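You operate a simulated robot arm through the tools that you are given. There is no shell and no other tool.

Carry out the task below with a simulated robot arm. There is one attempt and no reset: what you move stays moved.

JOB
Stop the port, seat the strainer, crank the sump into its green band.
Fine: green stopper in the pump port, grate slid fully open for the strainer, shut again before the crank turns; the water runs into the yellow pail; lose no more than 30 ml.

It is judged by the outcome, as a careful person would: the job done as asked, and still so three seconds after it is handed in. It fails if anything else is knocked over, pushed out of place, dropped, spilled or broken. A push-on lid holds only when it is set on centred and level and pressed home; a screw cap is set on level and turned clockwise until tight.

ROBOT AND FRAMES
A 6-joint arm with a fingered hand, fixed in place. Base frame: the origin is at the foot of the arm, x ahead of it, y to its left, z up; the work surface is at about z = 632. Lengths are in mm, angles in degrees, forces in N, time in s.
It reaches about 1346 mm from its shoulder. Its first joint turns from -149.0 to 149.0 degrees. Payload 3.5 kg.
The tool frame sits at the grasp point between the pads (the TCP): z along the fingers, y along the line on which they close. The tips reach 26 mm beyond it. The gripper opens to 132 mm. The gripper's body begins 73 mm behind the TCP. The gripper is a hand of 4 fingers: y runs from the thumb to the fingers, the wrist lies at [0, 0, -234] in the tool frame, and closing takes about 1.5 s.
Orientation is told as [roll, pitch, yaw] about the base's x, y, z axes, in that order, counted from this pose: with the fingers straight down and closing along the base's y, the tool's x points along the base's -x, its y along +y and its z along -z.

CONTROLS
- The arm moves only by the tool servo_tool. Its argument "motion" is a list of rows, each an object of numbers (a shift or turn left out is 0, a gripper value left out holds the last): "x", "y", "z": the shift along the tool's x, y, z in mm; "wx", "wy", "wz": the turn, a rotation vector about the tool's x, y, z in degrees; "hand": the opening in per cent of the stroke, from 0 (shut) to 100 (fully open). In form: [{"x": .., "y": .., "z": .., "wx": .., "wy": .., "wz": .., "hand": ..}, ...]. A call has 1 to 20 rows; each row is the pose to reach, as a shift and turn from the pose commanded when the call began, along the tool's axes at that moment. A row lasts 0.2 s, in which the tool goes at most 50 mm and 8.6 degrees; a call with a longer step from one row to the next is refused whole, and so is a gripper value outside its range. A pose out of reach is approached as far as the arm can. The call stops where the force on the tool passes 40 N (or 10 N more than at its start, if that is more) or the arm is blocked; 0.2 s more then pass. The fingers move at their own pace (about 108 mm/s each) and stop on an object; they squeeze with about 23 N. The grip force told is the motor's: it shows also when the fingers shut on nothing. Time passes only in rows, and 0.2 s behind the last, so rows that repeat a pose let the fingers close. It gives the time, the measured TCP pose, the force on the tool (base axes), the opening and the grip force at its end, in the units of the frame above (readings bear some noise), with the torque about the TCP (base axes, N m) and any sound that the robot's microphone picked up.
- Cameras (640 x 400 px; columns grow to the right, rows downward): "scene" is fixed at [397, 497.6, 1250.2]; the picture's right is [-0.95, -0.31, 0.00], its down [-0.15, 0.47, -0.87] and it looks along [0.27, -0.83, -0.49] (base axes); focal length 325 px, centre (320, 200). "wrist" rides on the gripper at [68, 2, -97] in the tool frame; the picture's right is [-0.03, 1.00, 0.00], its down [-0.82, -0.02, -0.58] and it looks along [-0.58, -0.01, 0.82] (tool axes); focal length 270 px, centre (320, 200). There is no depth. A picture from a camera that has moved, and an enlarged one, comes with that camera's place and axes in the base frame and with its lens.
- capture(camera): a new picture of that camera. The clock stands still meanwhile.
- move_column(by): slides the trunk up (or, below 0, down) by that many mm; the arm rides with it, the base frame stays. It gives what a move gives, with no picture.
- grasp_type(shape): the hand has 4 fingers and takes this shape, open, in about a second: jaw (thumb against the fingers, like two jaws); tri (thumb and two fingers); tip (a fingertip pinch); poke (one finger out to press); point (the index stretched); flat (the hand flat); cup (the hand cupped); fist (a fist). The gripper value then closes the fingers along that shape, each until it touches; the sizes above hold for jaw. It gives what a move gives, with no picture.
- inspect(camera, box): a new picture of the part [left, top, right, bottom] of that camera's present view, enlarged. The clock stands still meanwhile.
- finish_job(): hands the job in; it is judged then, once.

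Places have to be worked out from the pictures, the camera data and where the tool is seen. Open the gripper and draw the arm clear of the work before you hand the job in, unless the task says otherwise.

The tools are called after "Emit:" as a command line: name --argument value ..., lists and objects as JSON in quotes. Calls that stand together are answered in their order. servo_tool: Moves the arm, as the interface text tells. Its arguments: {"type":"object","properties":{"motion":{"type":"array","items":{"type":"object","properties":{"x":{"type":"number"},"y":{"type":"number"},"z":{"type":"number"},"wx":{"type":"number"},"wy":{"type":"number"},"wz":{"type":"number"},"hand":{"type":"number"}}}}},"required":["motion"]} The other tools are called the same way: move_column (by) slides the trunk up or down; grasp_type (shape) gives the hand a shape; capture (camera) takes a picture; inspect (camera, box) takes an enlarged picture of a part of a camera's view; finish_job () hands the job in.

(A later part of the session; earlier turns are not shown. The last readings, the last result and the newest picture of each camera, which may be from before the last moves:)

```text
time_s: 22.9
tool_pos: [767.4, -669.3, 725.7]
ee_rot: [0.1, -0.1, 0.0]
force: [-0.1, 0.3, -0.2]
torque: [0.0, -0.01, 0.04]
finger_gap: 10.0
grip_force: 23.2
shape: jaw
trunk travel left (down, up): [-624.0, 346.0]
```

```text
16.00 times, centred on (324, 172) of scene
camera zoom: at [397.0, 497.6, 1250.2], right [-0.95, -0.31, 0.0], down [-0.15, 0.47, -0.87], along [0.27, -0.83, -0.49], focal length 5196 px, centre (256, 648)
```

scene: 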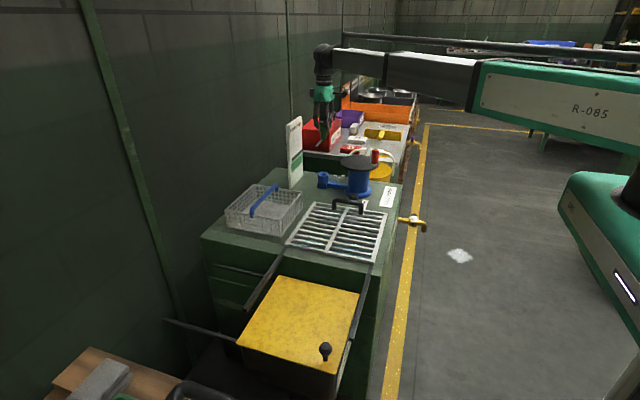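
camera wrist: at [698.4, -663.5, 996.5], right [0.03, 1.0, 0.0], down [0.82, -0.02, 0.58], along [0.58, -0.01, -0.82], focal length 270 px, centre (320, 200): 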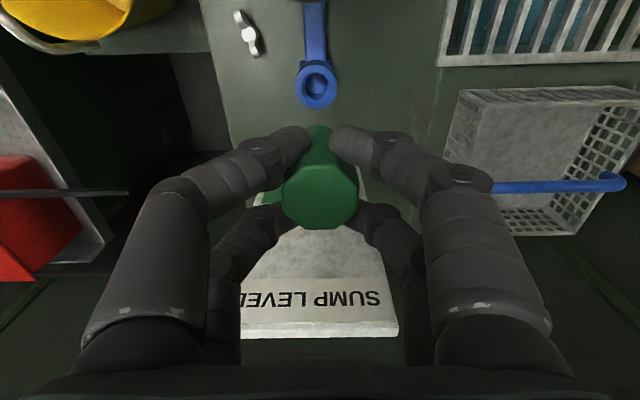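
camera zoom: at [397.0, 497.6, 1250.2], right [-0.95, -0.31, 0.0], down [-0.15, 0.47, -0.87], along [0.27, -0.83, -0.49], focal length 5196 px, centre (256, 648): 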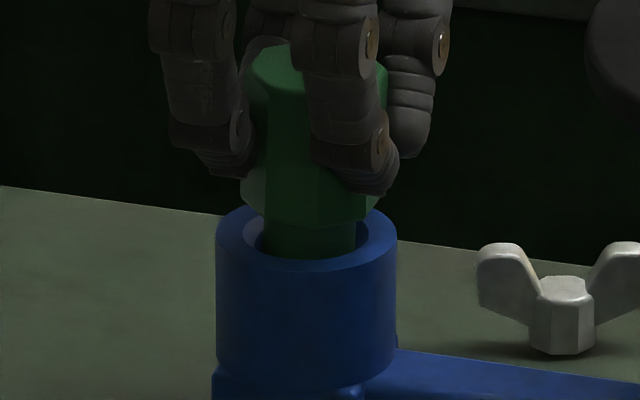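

About 10 mm remains between head shoulder and cup rim. I lower in small steps, watching the z force.

Emit:
move_column --by -6

Emit:
move_column --by -3

Emit:
inspect --camera "scene" --box '[312, 162, 336, 182]'

```text
time_s: 23.4
tool_pos: [767.6, -669.4, 719.3]
ee_rot: [0.0, 0.0, 0.0]
force: [1.0, -0.8, -0.7]
torque: [0.01, 0.01, 0.02]
finger_gap: 10.4
grip_force: 22.7
shape: jaw
trunk travel left (down, up): [-618.0, 352.0]
```

```text
time_s: 23.9
tool_pos: [768.1, -669.6, 717.3]
ee_rot: [0.0, -0.1, 0.1]
force: [2.6, -1.7, 12.2]
torque: [-0.07, -0.05, -0.01]
finger_gap: 10.2
grip_force: 22.9
shape: jaw
trunk travel left (down, up): [-615.0, 355.0]
```

```text
16.00 times, centred on (324, 172) of scene
camera zoom: at [397.0, 497.6, 1250.2], right [-0.95, -0.31, 0.0], down [-0.15, 0.47, -0.87], along [0.27, -0.83, -0.49], focal length 5196 px, centre (256, 648)
```

zoom: 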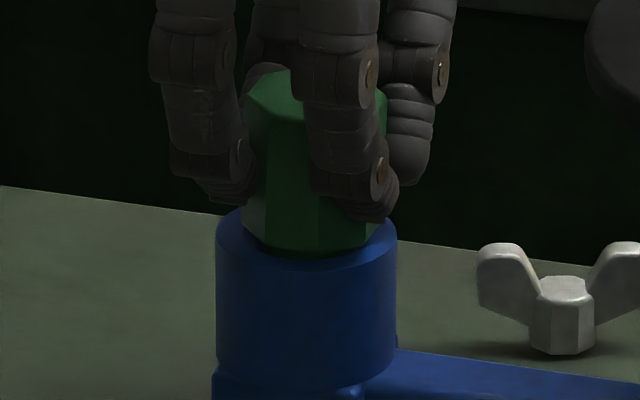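

There's 12 N of resistance with ~4 mm of gap left under the head, which suggests a press fit near home. I press a little more, watching force and gap.

Emit:
move_column --by -2

Emit:
inspect --camera "scene" --box '[312, 162, 336, 182]'

Emit:
inspect --camera "wrist" --box '[260, 100, 380, 240]'

```text
time_s: 24.5
tool_pos: [767.3, -668.8, 717.1]
ee_rot: [0.0, -0.1, 0.1]
force: [6.1, -2.9, 28.5]
torque: [-0.15, -0.19, -0.01]
finger_gap: 11.1
grip_force: 22.6
shape: jaw
trunk travel left (down, up): [-613.0, 357.0]
```

```text
16.00 times, centred on (324, 172) of scene
camera zoom: at [397.0, 497.6, 1250.2], right [-0.95, -0.31, 0.0], down [-0.15, 0.47, -0.87], along [0.27, -0.83, -0.49], focal length 5196 px, centre (256, 648)
```

zoom: 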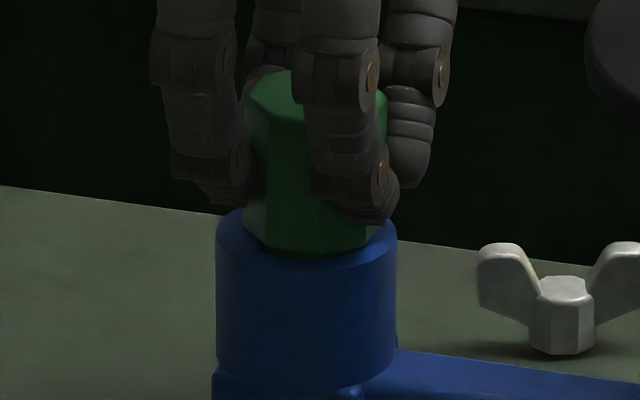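

```text
2.86 times, centred on (320, 170) of wrist
camera zoom: at [698.9, -666.9, 814.0], right [0.03, 1.0, 0.0], down [0.81, -0.02, 0.58], along [0.58, -0.02, -0.81], focal length 772 px, centre (320, 286)
```

zoom: 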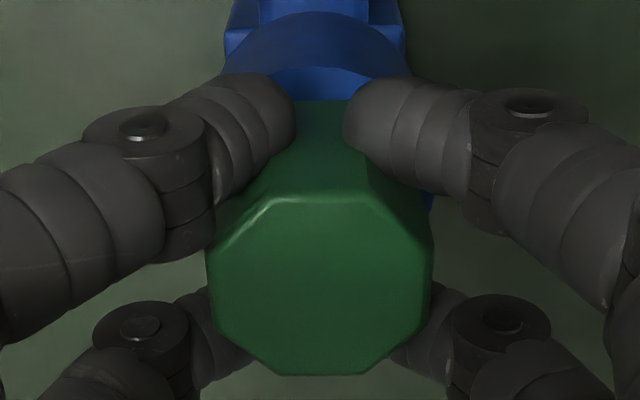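

28 N with no further motion. I zoom right in to see whether the head is actually down on the cup.

Emit:
inspect --camera "scene" --box '[316, 168, 332, 180]'

Emit:
inspect --camera "wrist" --box '[285, 115, 355, 175]'

```text
16.00 times, centred on (324, 174) of scene
camera zoom: at [397.0, 497.6, 1250.2], right [-0.95, -0.31, 0.0], down [-0.15, 0.47, -0.87], along [0.27, -0.83, -0.49], focal length 5196 px, centre (256, 616)
```

zoom: 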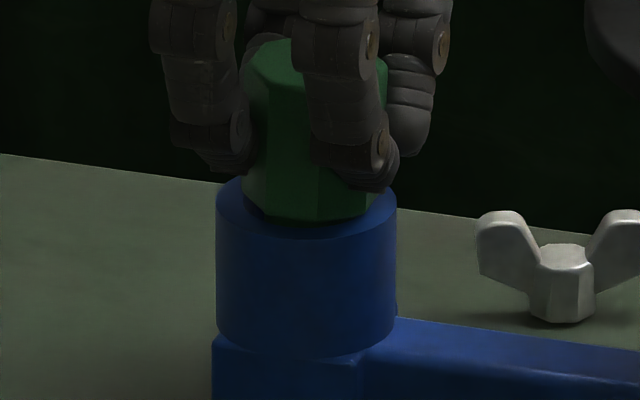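

```text
6.67 times, centred on (320, 145) of wrist
camera zoom: at [698.9, -666.9, 814.0], right [0.03, 1.0, 0.0], down [0.81, -0.02, 0.58], along [0.58, -0.02, -0.81], focal length 1802 px, centre (320, 567)
```

zoom: 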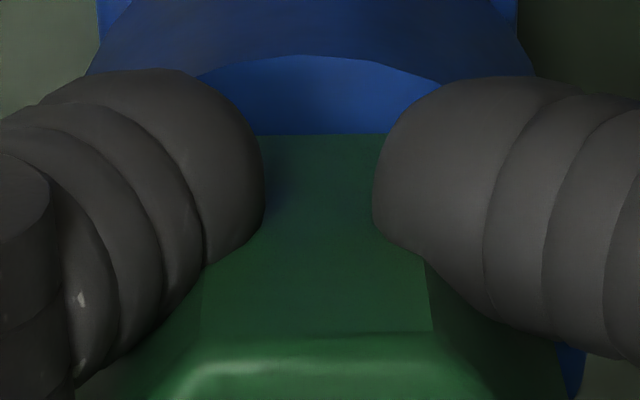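

The wrist view shows the head shoulder resting on the cup's top rim with no chamfer visible, so it is home. I release it.

Emit:
servo_tool --motion '[{"hand": 10}, {"hand": 25}, {"hand": 40}, {"hand": 50}, {"hand": 50}, {"hand": 50}]'

Emit:
inspect --camera "scene" --box '[312, 162, 336, 182]'

Emit:
capture --camera "wrist"

```text
time_s: 25.9
tool_pos: [767.9, -669.0, 714.5]
ee_rot: [-0.1, 0.1, 0.1]
force: [-0.2, -0.5, 0.0]
torque: [0.0, -0.03, -0.02]
finger_gap: 65.5
grip_force: 0.1
shape: jaw
trunk travel left (down, up): [-613.0, 357.0]
```

```text
16.00 times, centred on (324, 172) of scene
camera zoom: at [397.0, 497.6, 1250.2], right [-0.95, -0.31, 0.0], down [-0.15, 0.47, -0.87], along [0.27, -0.83, -0.49], focal length 5196 px, centre (256, 648)
```

zoom: 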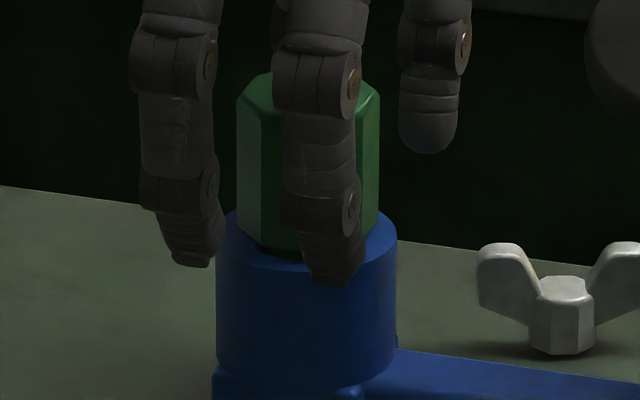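

```text
taken
camera wrist: at [699.5, -667.8, 811.6], right [0.03, 1.0, 0.0], down [0.82, -0.02, 0.58], along [0.58, -0.01, -0.82], focal length 270 px, centre (320, 200)
```

wrist: 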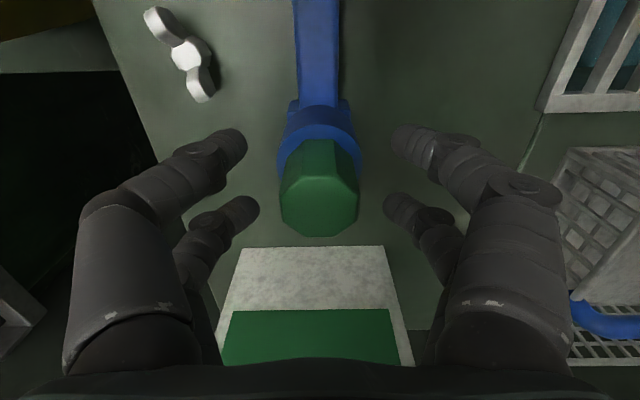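

Released and the stopper stays upright in the port. I raise the hand and inspect.

Emit:
move_column --by 120

Emit:
inspect --camera "scene" --box '[312, 162, 336, 182]'

Emit:
inspect --camera "wrist" --box '[260, 50, 380, 140]'

```text
time_s: 27.4
tool_pos: [767.6, -669.8, 834.6]
ee_rot: [0.0, 0.0, -0.1]
force: [-0.1, 0.6, -0.6]
torque: [0.01, 0.01, 0.0]
finger_gap: 65.5
grip_force: 0.1
shape: jaw
trunk travel left (down, up): [-733.0, 237.0]
```

```text
16.00 times, centred on (324, 172) of scene
camera zoom: at [397.0, 497.6, 1250.2], right [-0.95, -0.31, 0.0], down [-0.15, 0.47, -0.87], along [0.27, -0.83, -0.49], focal length 5196 px, centre (256, 648)
```

zoom: 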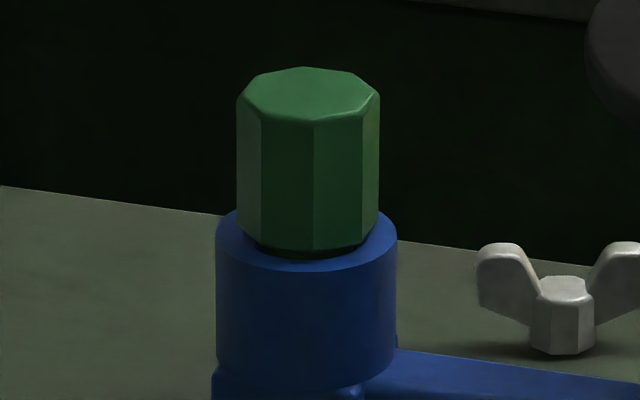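

```text
4.44 times, centred on (320, 95) of wrist
camera zoom: at [699.5, -667.8, 931.5], right [0.03, 1.0, 0.0], down [0.82, -0.02, 0.58], along [0.58, -0.01, -0.82], focal length 1201 px, centre (320, 667)
```

zoom: 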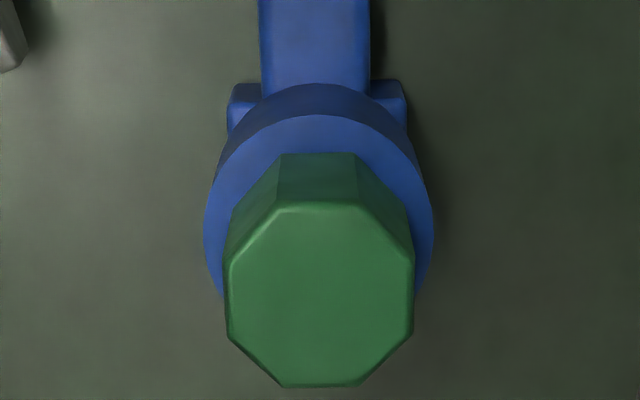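

The stopper is centred, level and home on the cup. Next, the grate: I move above its handle (about x≈623, y≈−490) to measure it.

Emit:
servo_tool --motion '[{"x": 15, "y": 18}, {"x": 40, "y": 50}, {"x": 68, "y": 85}, {"x": 97, "y": 120}, {"x": 125, "y": 155}, {"x": 145, "y": 180}, {"x": 145, "y": 180}]'

Emit:
capture --camera "wrist"

Emit:
inspect --camera "scene" --box '[280, 110, 440, 240]'

```text
time_s: 29.0
tool_pos: [622.4, -490.9, 834.3]
ee_rot: [0.0, 0.0, -0.1]
force: [-0.4, 0.6, -0.3]
torque: [0.04, 0.06, 0.01]
finger_gap: 65.4
grip_force: 0.1
shape: jaw
trunk travel left (down, up): [-733.0, 237.0]
```

```text
taken
camera wrist: at [554.3, -488.4, 931.7], right [0.03, 1.0, 0.0], down [0.82, -0.02, 0.58], along [0.58, -0.01, -0.82], focal length 270 px, centre (320, 200)
```

wrist: 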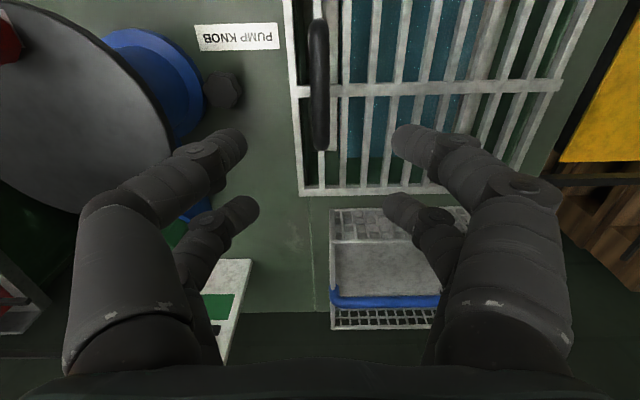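

```text
3.08 times, centred on (360, 175) of scene
camera zoom: at [397.0, 497.6, 1250.2], right [-0.95, -0.31, 0.0], down [-0.15, 0.47, -0.87], along [0.27, -0.83, -0.49], focal length 999 px, centre (197, 277)
```

zoom: 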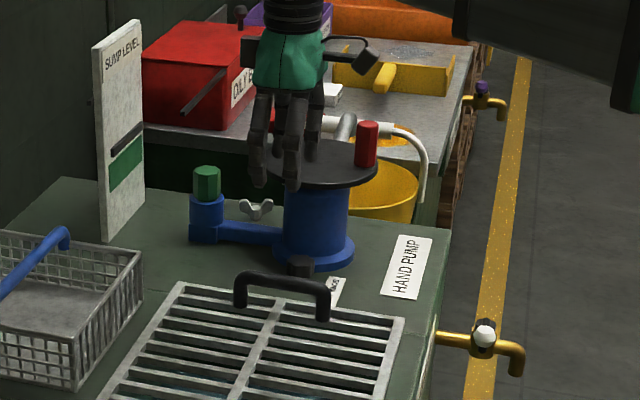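

I zoom in on the handle in both cameras to determine its bar height and y centre.

Emit:
inspect --camera "scene" --box '[325, 190, 370, 220]'

Emit:
inspect --camera "wrist" --box '[270, 0, 370, 165]'

```text
13.33 times, centred on (348, 205) of scene
camera zoom: at [397.0, 497.6, 1250.2], right [-0.95, -0.31, 0.0], down [-0.15, 0.47, -0.87], along [0.27, -0.83, -0.49], focal length 4330 px, centre (-47, 133)
```

zoom: 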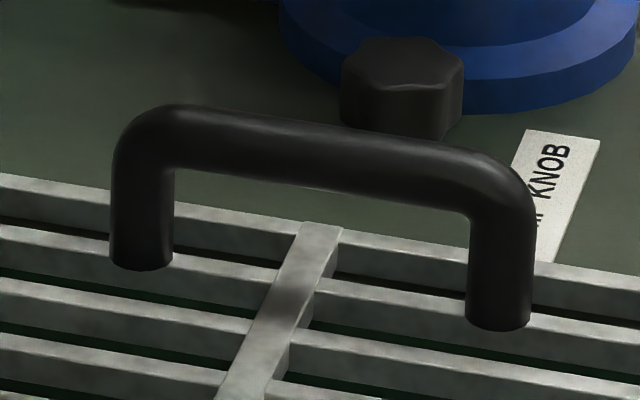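

```text
2.42 times, centred on (320, 82) of wrist
camera zoom: at [554.3, -488.4, 931.7], right [0.03, 1.0, 0.0], down [0.82, -0.02, 0.58], along [0.58, -0.01, -0.82], focal length 655 px, centre (320, 485)
```

zoom: 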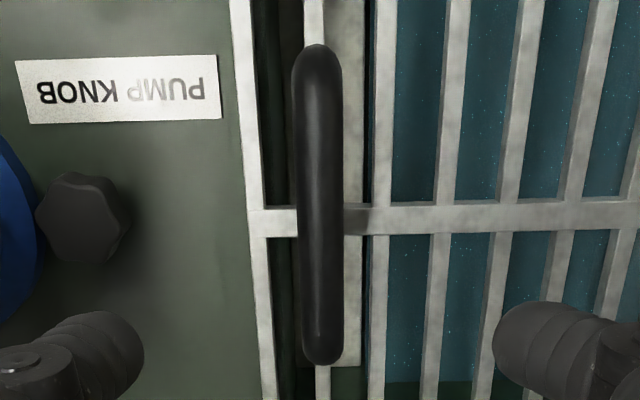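

The bar axis is about z≈672, y≈−491, x≈560–671, dia ≈17. I centre at x≈615 and lower so the fingers straddle the bar.

Emit:
servo_tool --motion '[{"x": 7, "y": -0.4}, {"x": 7, "y": -0.4}]'

Emit:
move_column --by -125

Emit:
inspect --camera "scene" --box '[315, 160, 395, 220]'

Emit:
capture --camera "wrist"

```text
time_s: 29.6
tool_pos: [616.0, -489.4, 834.2]
ee_rot: [0.0, 0.0, 0.0]
force: [0.0, 0.7, 0.4]
torque: [0.02, -0.02, 0.0]
finger_gap: 65.7
grip_force: 0.0
shape: jaw
trunk travel left (down, up): [-733.0, 237.0]
```

```text
time_s: 31.1
tool_pos: [616.4, -489.6, 709.9]
ee_rot: [0.0, 0.0, 0.0]
force: [-0.3, 0.4, -0.3]
torque: [0.01, -0.01, 0.01]
finger_gap: 65.2
grip_force: 0.1
shape: jaw
trunk travel left (down, up): [-608.0, 362.0]
```

```text
6.67 times, centred on (355, 190) of scene
camera zoom: at [397.0, 497.6, 1250.2], right [-0.95, -0.31, 0.0], down [-0.15, 0.47, -0.87], along [0.27, -0.83, -0.49], focal length 2165 px, centre (87, 267)
```

zoom: 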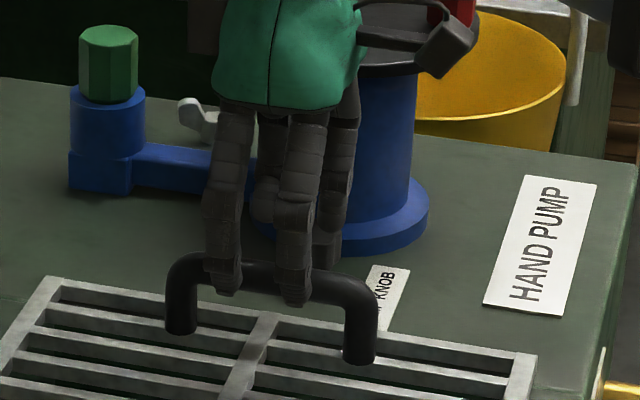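

```text
taken
camera wrist: at [547.6, -487.9, 806.6], right [0.03, 1.0, 0.0], down [0.82, -0.02, 0.58], along [0.58, -0.01, -0.82], focal length 270 px, centre (320, 200)
```

wrist: 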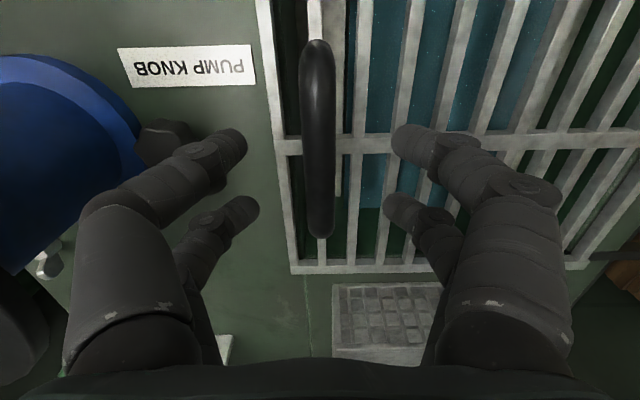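

Alignment is good and clear of the black knob. I lower the last ~29 mm and close on the bar.

Emit:
move_column --by -20

Emit:
move_column --by -8

Emit:
servo_tool --motion '[{"hand": 30}, {"hand": 10}, {"hand": 0}, {"hand": 0}, {"hand": 0}, {"hand": 0}, {"hand": 0}, {"hand": 0}]'

Emit:
capture --camera "wrist"

Emit:
inspect --camera "scene" --box '[315, 160, 395, 220]'

```text
time_s: 31.8
tool_pos: [616.0, -489.9, 690.8]
ee_rot: [0.1, 0.0, 0.0]
force: [-0.1, 0.0, 0.1]
torque: [0.03, 0.02, 0.01]
finger_gap: 65.6
grip_force: 0.0
shape: jaw
trunk travel left (down, up): [-588.0, 382.0]
```

```text
time_s: 32.3
tool_pos: [616.4, -490.0, 682.1]
ee_rot: [0.0, 0.0, 0.0]
force: [-0.2, 0.1, 0.5]
torque: [-0.02, 0.0, 0.02]
finger_gap: 65.5
grip_force: 0.0
shape: jaw
trunk travel left (down, up): [-580.0, 390.0]
```

```text
time_s: 34.1
tool_pos: [616.5, -491.4, 681.0]
ee_rot: [0.0, 0.2, 0.0]
force: [-5.1, 0.0, -25.9]
torque: [0.01, 0.14, 0.03]
finger_gap: 6.2
grip_force: 22.9
shape: jaw
trunk travel left (down, up): [-580.0, 390.0]
```

```text
taken
camera wrist: at [548.2, -488.6, 777.4], right [0.03, 1.0, 0.0], down [0.82, -0.02, 0.58], along [0.58, -0.01, -0.82], focal length 270 px, centre (320, 200)
```

wrist: 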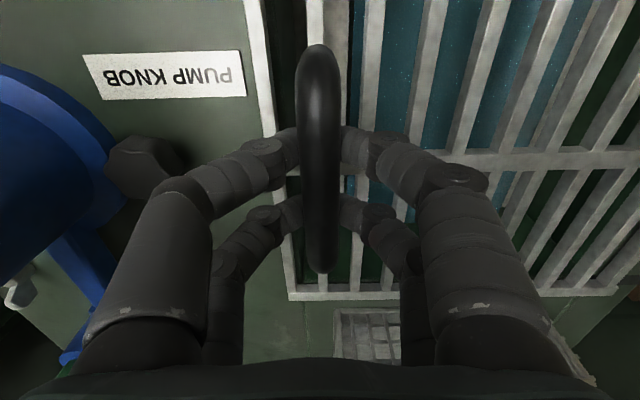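

```text
6.67 times, centred on (355, 190) of scene
camera zoom: at [397.0, 497.6, 1250.2], right [-0.95, -0.31, 0.0], down [-0.15, 0.47, -0.87], along [0.27, -0.83, -0.49], focal length 2165 px, centre (87, 267)
```

zoom: 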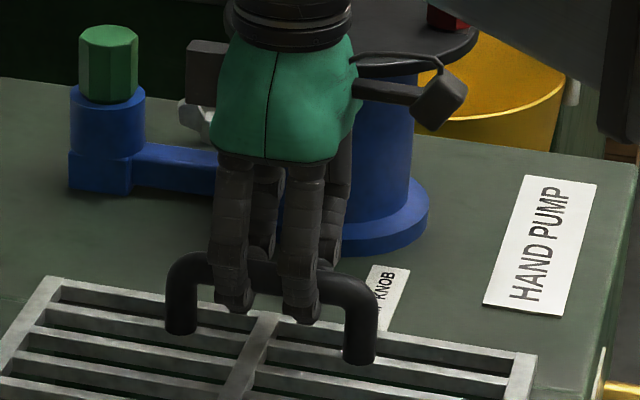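

The bar is gripped but curled fingers pull the hand downward (−26 N). I lower the trunk 3 mm to relieve that before sliding.

Emit:
move_column --by -3

```text
time_s: 34.7
tool_pos: [615.9, -489.7, 678.4]
ee_rot: [0.1, 0.1, 0.0]
force: [-4.1, -1.4, -13.3]
torque: [-0.03, 0.15, 0.05]
finger_gap: 5.9
grip_force: 23.0
shape: jaw
trunk travel left (down, up): [-577.0, 393.0]
```

Emit:
move_column --by -3

```text
time_s: 35.2
tool_pos: [616.8, -490.4, 674.3]
ee_rot: [0.0, -0.1, 0.0]
force: [-1.4, -1.7, -15.8]
torque: [0.01, 0.13, 0.05]
finger_gap: 4.7
grip_force: 23.0
shape: jaw
trunk travel left (down, up): [-574.0, 396.0]
```

The curl keeps pressing under the bar. A loose cage around the bar is enough to slide it, so I relax to a small gap.

Emit:
servo_tool --motion '[{"hand": 10}, {"hand": 10}, {"hand": 10}]'

Emit:
capture --camera "wrist"

```text
time_s: 36.0
tool_pos: [616.0, -489.0, 673.9]
ee_rot: [0.0, 0.0, -0.1]
force: [0.4, -0.6, 0.1]
torque: [0.0, 0.0, 0.02]
finger_gap: 12.9
grip_force: 0.0
shape: jaw
trunk travel left (down, up): [-574.0, 396.0]
```

```text
taken
camera wrist: at [547.8, -487.9, 772.7], right [0.03, 1.0, 0.0], down [0.82, -0.02, 0.58], along [0.58, -0.01, -0.82], focal length 270 px, centre (320, 200)
```

wrist: 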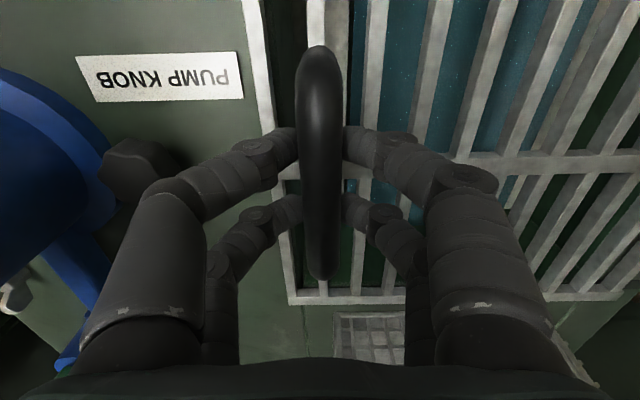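

Forces are zero with the bar caged. I pull toward +y slowly.

Emit:
servo_tool --motion '[{"y": 4}, {"y": 8}, {"y": 14}, {"y": 22}, {"y": 30}, {"y": 38}, {"y": 46}, {"y": 54}, {"y": 62}, {"y": 70}, {"y": 76}, {"y": 80}]'

Emit:
capture --camera "scene"

Emit:
capture --camera "wrist"

```text
time_s: 38.6
tool_pos: [615.0, -411.7, 676.1]
ee_rot: [0.0, 0.0, 0.0]
force: [0.8, -1.4, 0.2]
torque: [0.02, -0.02, 0.03]
finger_gap: 13.6
grip_force: 0.0
shape: jaw
trunk travel left (down, up): [-574.0, 396.0]
```

```text
taken
```

scene: 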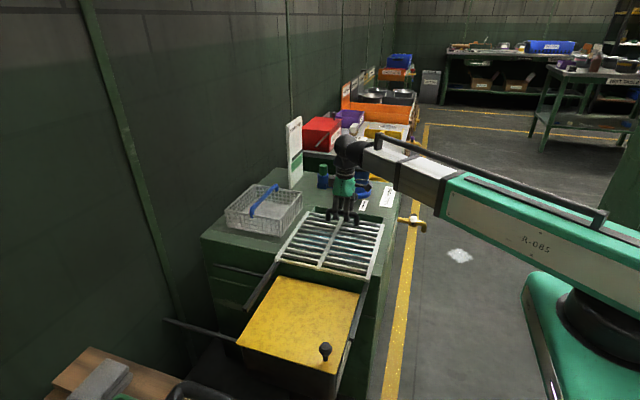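

```text
taken
camera wrist: at [546.6, -407.6, 772.5], right [0.03, 1.0, 0.0], down [0.82, -0.02, 0.58], along [0.58, -0.01, -0.82], focal length 270 px, centre (320, 200)
```

wrist: 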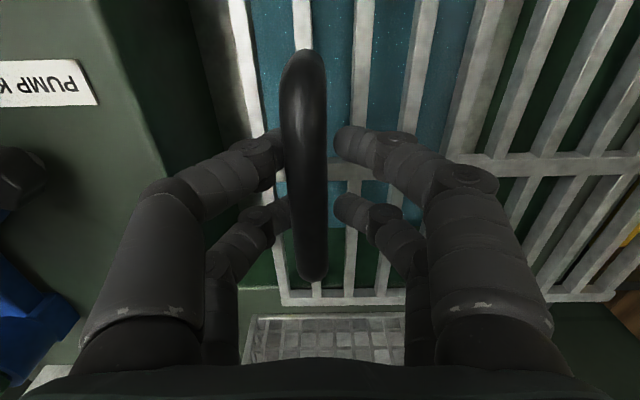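

The grate slides freely. I continue pulling.

Emit:
servo_tool --motion '[{"y": 6}, {"y": 14}, {"y": 22}, {"y": 30}, {"y": 38}, {"y": 46}, {"y": 54}, {"y": 62}, {"y": 70}, {"y": 78}, {"y": 86}, {"y": 94}, {"y": 102}, {"y": 110}, {"y": 118}, {"y": 126}, {"y": 132}, {"y": 136}]'

Emit:
capture --camera "scene"

Emit:
capture --camera "wrist"

```text
time_s: 42.4
tool_pos: [616.7, -274.3, 676.0]
ee_rot: [0.0, 0.0, 0.0]
force: [-1.2, -0.5, -0.6]
torque: [0.03, -0.01, 0.03]
finger_gap: 13.6
grip_force: 0.0
shape: jaw
trunk travel left (down, up): [-574.0, 396.0]
```

```text
taken
```

scene: 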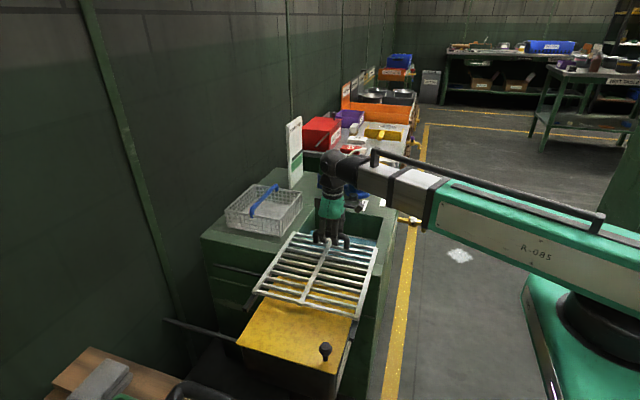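

```text
taken
camera wrist: at [547.9, -272.6, 772.6], right [0.03, 1.0, 0.0], down [0.82, -0.02, 0.58], along [0.58, -0.01, -0.82], focal length 270 px, centre (320, 200)
```

wrist: 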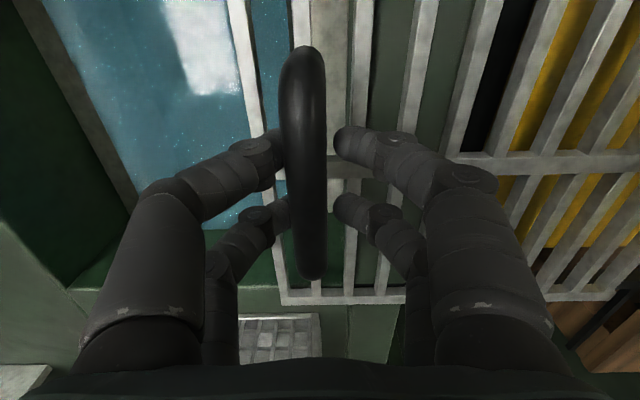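

The grate has travelled about 215 mm. I continue slowly until it meets its stop.

Emit:
servo_tool --motion '[{"y": 4}, {"y": 8}, {"y": 12}, {"y": 16}, {"y": 20}, {"y": 24}, {"y": 28}, {"y": 32}, {"y": 36}, {"y": 40}, {"y": 44}, {"y": 48}]'

Emit:
capture --camera "scene"

```text
time_s: 45.0
tool_pos: [615.9, -225.7, 675.2]
ee_rot: [0.0, 0.0, -0.1]
force: [0.9, -0.5, -0.8]
torque: [-0.04, 0.03, 0.02]
finger_gap: 13.6
grip_force: 0.1
shape: jaw
trunk travel left (down, up): [-574.0, 396.0]
```

```text
taken
```

scene: 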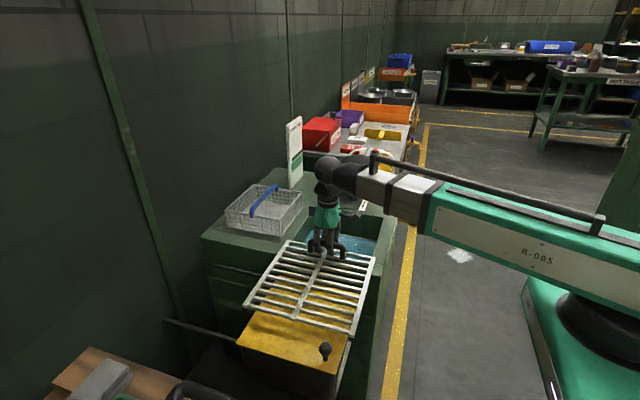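

No stop yet at 265 mm. I check how near the grate edge is to the black knob on the yellow lid before going further.

Emit:
inspect --camera "scene" --box '[220, 230, 400, 380]'

Emit:
capture --camera "wrist"

```text
2.67 times, centred on (310, 305) of scene
camera zoom: at [397.0, 497.6, 1250.2], right [-0.95, -0.31, 0.0], down [-0.15, 0.47, -0.87], along [0.27, -0.83, -0.49], focal length 866 px, centre (347, -80)
```

zoom: 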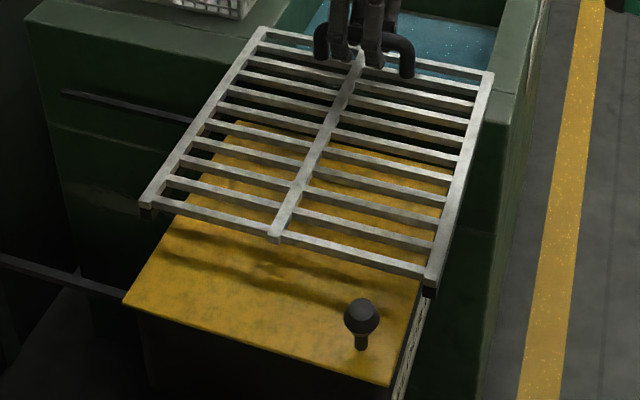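

```text
taken
camera wrist: at [547.4, -224.1, 772.5], right [0.03, 1.0, 0.0], down [0.82, -0.02, 0.58], along [0.58, -0.01, -0.82], focal length 270 px, centre (320, 200)
```

wrist: 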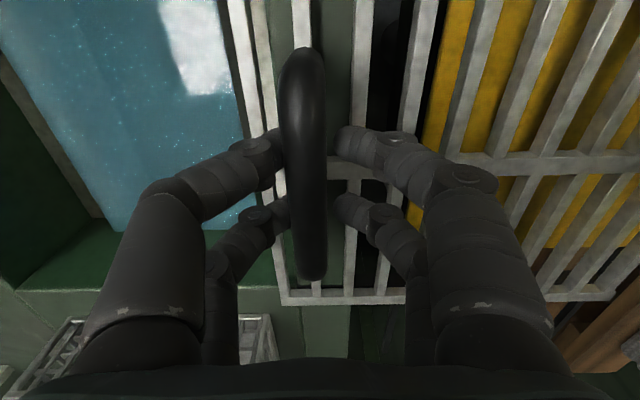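

The rail ends are just beyond the grate's front edge and the knob is still ~40 mm away. I creep on in small steps until the stop.

Emit:
servo_tool --motion '[{"y": 2}, {"y": 4}, {"y": 6}, {"y": 8}, {"y": 10}, {"y": 12}, {"y": 14}, {"y": 16}]'

Emit:
inspect --camera "scene" --box '[220, 230, 400, 380]'

```text
time_s: 47.0
tool_pos: [616.6, -214.2, 675.1]
ee_rot: [-0.5, 0.2, -0.1]
force: [-1.9, -13.9, -30.1]
torque: [0.4, 0.0, 0.04]
finger_gap: 10.0
grip_force: 23.1
shape: jaw
trunk travel left (down, up): [-574.0, 396.0]
stopped in row 8: the force on the tool passed its limit at 40 N (the readings are from after the stop); the commanded pose is now the measured one
```

```text
2.67 times, centred on (310, 305) of scene
camera zoom: at [397.0, 497.6, 1250.2], right [-0.95, -0.31, 0.0], down [-0.15, 0.47, -0.87], along [0.27, -0.83, -0.49], focal length 866 px, centre (347, -80)
```

zoom: 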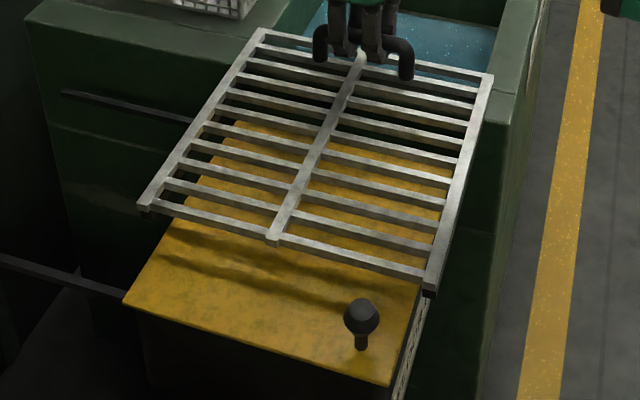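

The grate hit its end stop, fully open. I relieve the pull slightly and open the fingers.

Emit:
servo_tool --motion '[{"y": -2, "hand": 10}, {"y": -4, "hand": 20}, {"y": -6, "hand": 35}, {"y": -6, "hand": 50}, {"y": -6, "hand": 50}, {"y": -6, "hand": 50}]'

Emit:
capture --camera "wrist"

```text
time_s: 48.4
tool_pos: [613.7, -218.0, 675.9]
ee_rot: [-0.3, 0.1, -0.1]
force: [0.3, -0.2, 0.0]
torque: [0.0, -0.02, -0.01]
finger_gap: 65.2
grip_force: 0.1
shape: jaw
trunk travel left (down, up): [-574.0, 396.0]
```

```text
taken
camera wrist: at [546.7, -215.2, 772.7], right [0.03, 1.0, -0.01], down [0.82, -0.02, 0.58], along [0.58, -0.02, -0.82], focal length 270 px, centre (320, 200)
```

wrist: 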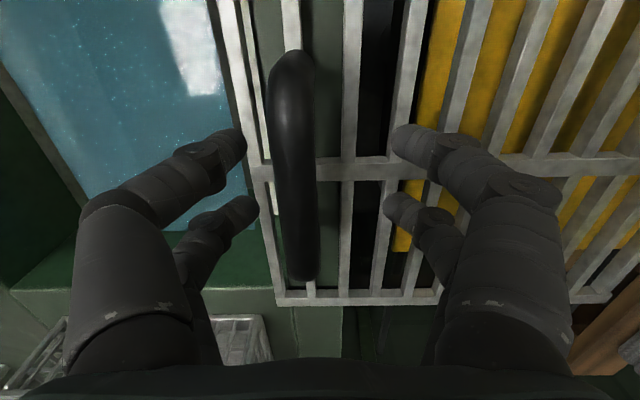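

Handle released. I raise the hand and look at the open sump and seat.

Emit:
move_column --by 200

Emit:
servo_tool --motion '[{"wx": -0.3, "y": -30}, {"wx": -0.3, "y": -70}, {"wx": -0.3, "y": -110}, {"wx": -0.3, "y": -140}, {"wx": -0.3, "y": -140}]'

Emit:
capture --camera "wrist"

Emit:
capture --camera "scene"

```text
time_s: 50.5
tool_pos: [615.2, -217.6, 875.4]
ee_rot: [-0.5, 0.2, -0.1]
force: [-0.6, 0.3, -1.1]
torque: [-0.03, 0.03, 0.0]
finger_gap: 65.8
grip_force: 0.1
shape: jaw
trunk travel left (down, up): [-774.0, 196.0]
```

```text
time_s: 51.8
tool_pos: [615.4, -358.1, 875.8]
ee_rot: [-0.1, 0.1, -0.1]
force: [-0.2, 0.5, 2.0]
torque: [-0.04, 0.01, 0.03]
finger_gap: 65.3
grip_force: 0.1
shape: jaw
out of reach, approached as far as the arm can: row 3, 4
trunk travel left (down, up): [-774.0, 196.0]
```

```text
taken
camera wrist: at [546.7, -356.3, 972.7], right [0.03, 1.0, 0.0], down [0.82, -0.02, 0.58], along [0.58, -0.02, -0.82], focal length 270 px, centre (320, 200)
```

wrist: 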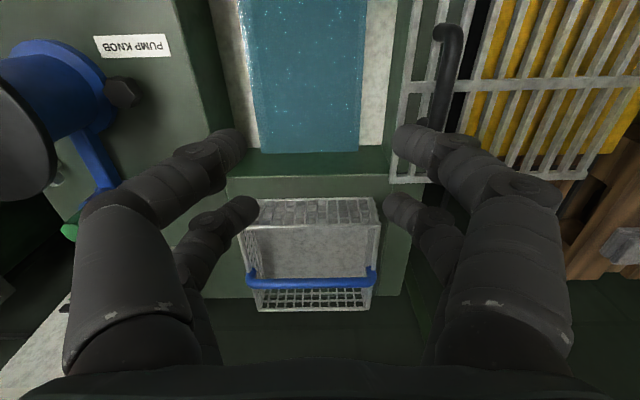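

```text
taken
```

scene: 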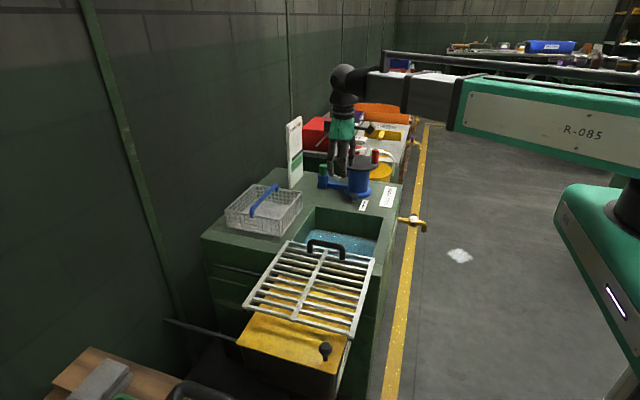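

The sump is open. I back off and raise to view the whole opening and the strainer's seat.

Emit:
move_column --by 120

Emit:
servo_tool --motion '[{"x": 30, "y": -8}, {"x": 70, "y": -18}, {"x": 110, "y": -28}, {"x": 150, "y": -28}, {"x": 180, "y": -28}, {"x": 180, "y": -28}]'

Emit:
capture --camera "wrist"

Emit:
inspect --camera "scene" --box '[210, 170, 410, 330]'

```text
time_s: 53.2
tool_pos: [615.3, -357.0, 995.3]
ee_rot: [-0.1, 0.1, -0.2]
force: [-0.3, 0.0, 0.0]
torque: [0.01, -0.01, -0.04]
finger_gap: 65.4
grip_force: 0.1
shape: jaw
trunk travel left (down, up): [-894.0, 76.0]
```

```text
time_s: 54.6
tool_pos: [432.1, -385.1, 994.9]
ee_rot: [-0.1, 0.1, -0.1]
force: [-1.0, -1.1, -0.5]
torque: [-0.03, -0.02, 0.0]
finger_gap: 65.6
grip_force: 0.1
shape: jaw
out of reach, approached as far as the arm can: row 5
trunk travel left (down, up): [-894.0, 76.0]
```

```text
taken
camera wrist: at [363.9, -382.9, 1092.8], right [0.03, 1.0, 0.0], down [0.82, -0.02, 0.58], along [0.58, -0.02, -0.82], focal length 270 px, centre (320, 200)
```

wrist: 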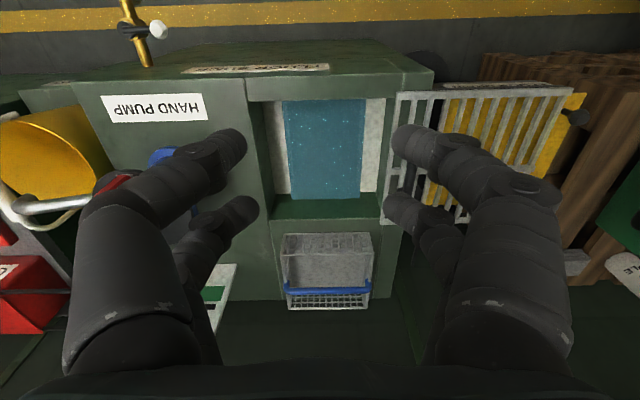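

```text
2.50 times, centred on (310, 250) of scene
camera zoom: at [397.0, 497.6, 1250.2], right [-0.95, -0.31, 0.0], down [-0.15, 0.47, -0.87], along [0.27, -0.83, -0.49], focal length 812 px, centre (345, 75)
```

zoom: 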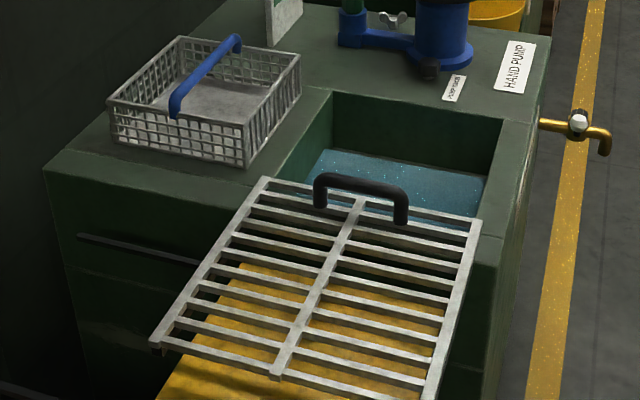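

I zoom on the sump opening to work out the ledges.

Emit:
inspect --camera "wrist" --box '[230, 70, 420, 230]'

Emit:
inspect --camera "wrist" --box '[260, 210, 400, 320]'

Emit:
inspect --camera "scene" --box '[290, 195, 390, 275]'

```text
2.50 times, centred on (325, 150) of wrist
camera zoom: at [363.9, -382.9, 1092.8], right [0.03, 1.0, 0.0], down [0.82, -0.02, 0.58], along [0.58, -0.02, -0.82], focal length 676 px, centre (308, 325)
```

zoom: 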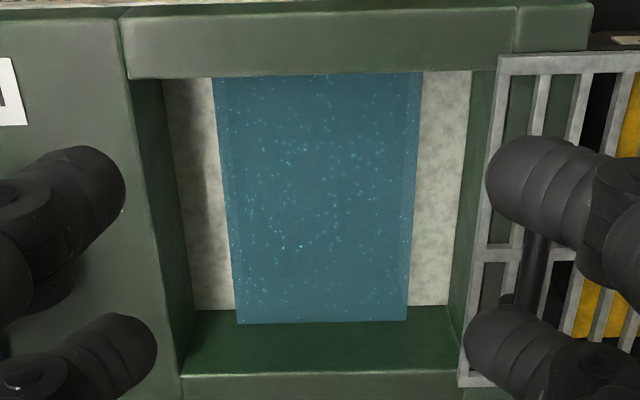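

```text
3.64 times, centred on (330, 265) of wrist
camera zoom: at [363.9, -382.9, 1092.8], right [0.03, 1.0, 0.0], down [0.82, -0.02, 0.58], along [0.58, -0.02, -0.82], focal length 983 px, centre (284, -36)
```

zoom: 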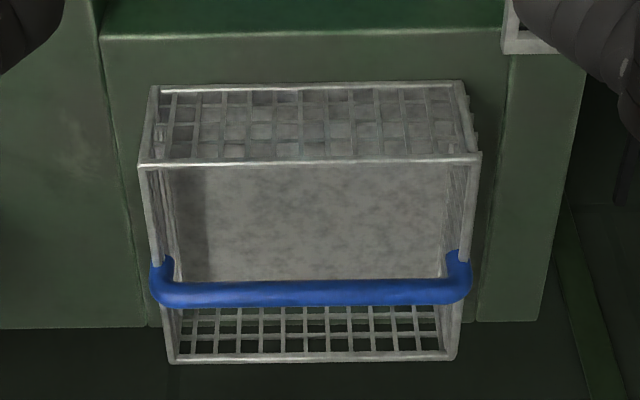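

```text
5.00 times, centred on (340, 235) of scene
camera zoom: at [397.0, 497.6, 1250.2], right [-0.95, -0.31, 0.0], down [-0.15, 0.47, -0.87], along [0.27, -0.83, -0.49], focal length 1624 px, centre (220, 25)
```

zoom: 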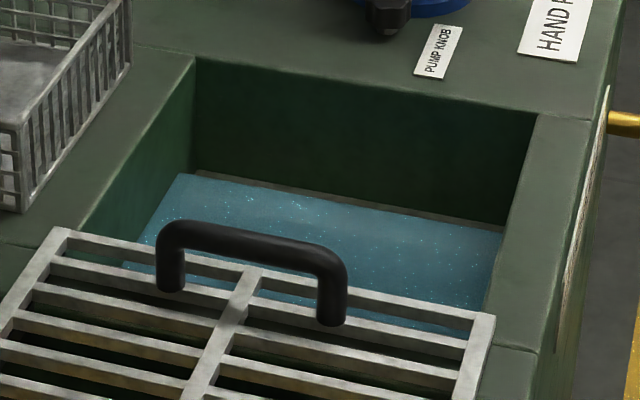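

The opening spans about x 486–743, y −505…−260, with pale ledges about 100 mm down. The strainer is about 194 mm square at (880,−379) with its handle along y. I move over it while turning the hand 90° so that the fingers close along x.

Emit:
servo_tool --motion '[{"x": -37, "y": 0.5, "wz": 7.5}, {"x": -74, "y": 1, "wz": 15}, {"x": -111, "y": 1.5, "wz": 22.5}, {"x": -148, "y": 2, "wz": 30}, {"x": -185, "y": 2.5, "wz": 37.5}, {"x": -222, "y": 3, "wz": 45}, {"x": -259, "y": 3.5, "wz": 52.5}, {"x": -296, "y": 4, "wz": 60}, {"x": -333, "y": 4.5, "wz": 67.5}, {"x": -370, "y": 5, "wz": 75}, {"x": -407, "y": 5.5, "wz": 82.5}, {"x": -444, "y": 6, "wz": 90}, {"x": -448, "y": 6, "wz": 90}, {"x": -448, "y": 6, "wz": 90}]'

Emit:
capture --camera "wrist"

Emit:
capture --camera "scene"

```text
time_s: 57.6
tool_pos: [882.1, -380.3, 996.5]
ee_rot: [-0.1, -0.1, -90.1]
force: [-0.2, -0.2, -0.5]
torque: [0.01, -0.03, -0.02]
finger_gap: 65.5
grip_force: 0.0
shape: jaw
trunk travel left (down, up): [-894.0, 76.0]
```

```text
taken
camera wrist: at [883.9, -311.6, 1092.6], right [1.0, -0.03, 0.0], down [-0.02, -0.82, 0.58], along [-0.02, -0.58, -0.82], focal length 270 px, centre (320, 200)
```

wrist: 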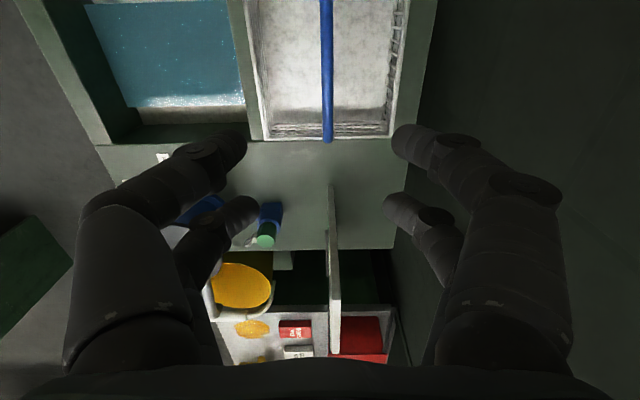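

```text
taken
```

scene: 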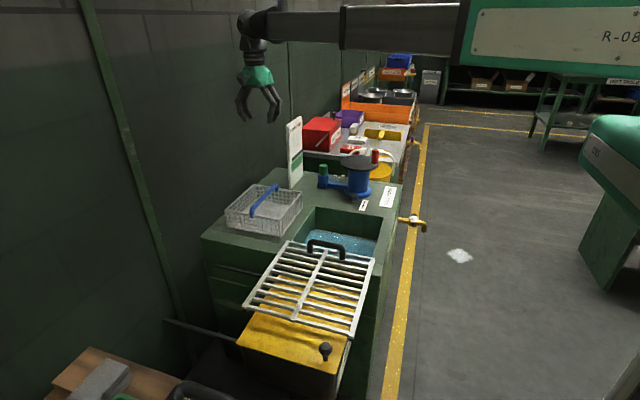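

From this side view the handle bar appears at x≈889, implying that the bench is nearer z≈625. I lower and re-measure.

Emit:
move_column --by -140

Emit:
capture --camera "wrist"

Emit:
inspect --camera "wrist" --box '[220, 0, 440, 160]'

```text
time_s: 59.3
tool_pos: [882.0, -380.6, 855.1]
ee_rot: [-0.2, -0.1, -90.2]
force: [0.0, -0.1, -0.2]
torque: [-0.01, 0.05, -0.02]
finger_gap: 65.6
grip_force: 0.1
shape: jaw
trunk travel left (down, up): [-754.0, 216.0]
```

```text
taken
camera wrist: at [883.8, -311.7, 952.6], right [1.0, -0.03, 0.0], down [-0.02, -0.82, 0.58], along [-0.02, -0.58, -0.82], focal length 270 px, centre (320, 200)
```

wrist: 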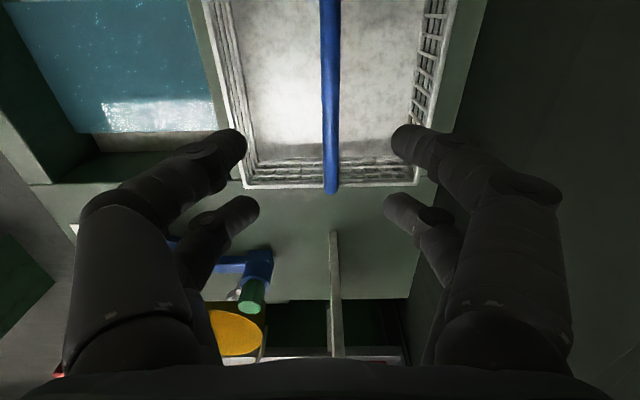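

```text
2.50 times, centred on (330, 80) of wrist
camera zoom: at [883.8, -311.7, 952.6], right [1.0, -0.03, 0.0], down [-0.02, -0.82, 0.58], along [-0.02, -0.58, -0.82], focal length 676 px, centre (295, 500)
```

zoom: 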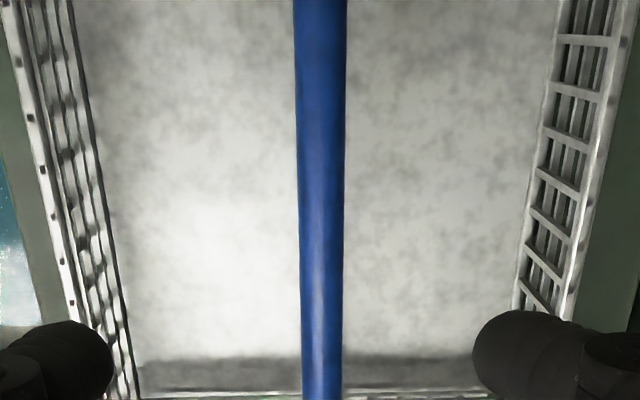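

The bar is at x≈891. I shift +9.3 mm in x, then descend toward the handle.

Emit:
servo_tool --motion '[{"x": 1, "y": 9.3}, {"x": 1, "y": 9.3}, {"x": 1, "y": 9.3}]'

Emit:
move_column --by -115

Emit:
inspect --camera "scene" --box '[210, 140, 320, 240]'

Emit:
capture --camera "wrist"

```text
time_s: 60.1
tool_pos: [890.4, -380.1, 856.0]
ee_rot: [-0.1, 0.0, -90.2]
force: [0.7, 0.4, -0.4]
torque: [0.03, 0.0, -0.01]
finger_gap: 65.7
grip_force: 0.1
shape: jaw
trunk travel left (down, up): [-754.0, 216.0]
```

```text
time_s: 61.6
tool_pos: [890.2, -379.0, 740.9]
ee_rot: [0.0, -0.1, -90.1]
force: [0.0, -0.4, 0.4]
torque: [0.02, -0.01, -0.03]
finger_gap: 65.3
grip_force: 0.1
shape: jaw
trunk travel left (down, up): [-639.0, 331.0]
```

```text
4.00 times, centred on (265, 190) of scene
camera zoom: at [397.0, 497.6, 1250.2], right [-0.95, -0.31, 0.0], down [-0.15, 0.47, -0.87], along [0.27, -0.83, -0.49], focal length 1299 px, centre (540, 240)
```

zoom: 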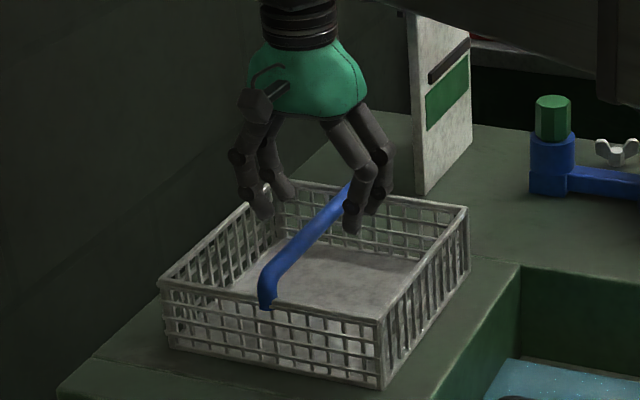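

```text
taken
camera wrist: at [892.5, -311.5, 837.6], right [1.0, -0.03, 0.0], down [-0.02, -0.82, 0.58], along [-0.02, -0.58, -0.82], focal length 270 px, centre (320, 200)
```

wrist: 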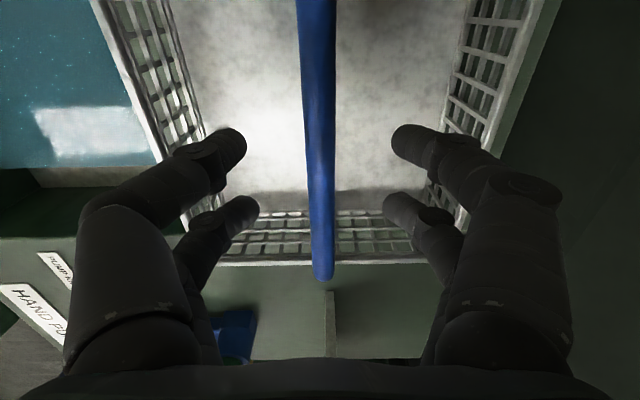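

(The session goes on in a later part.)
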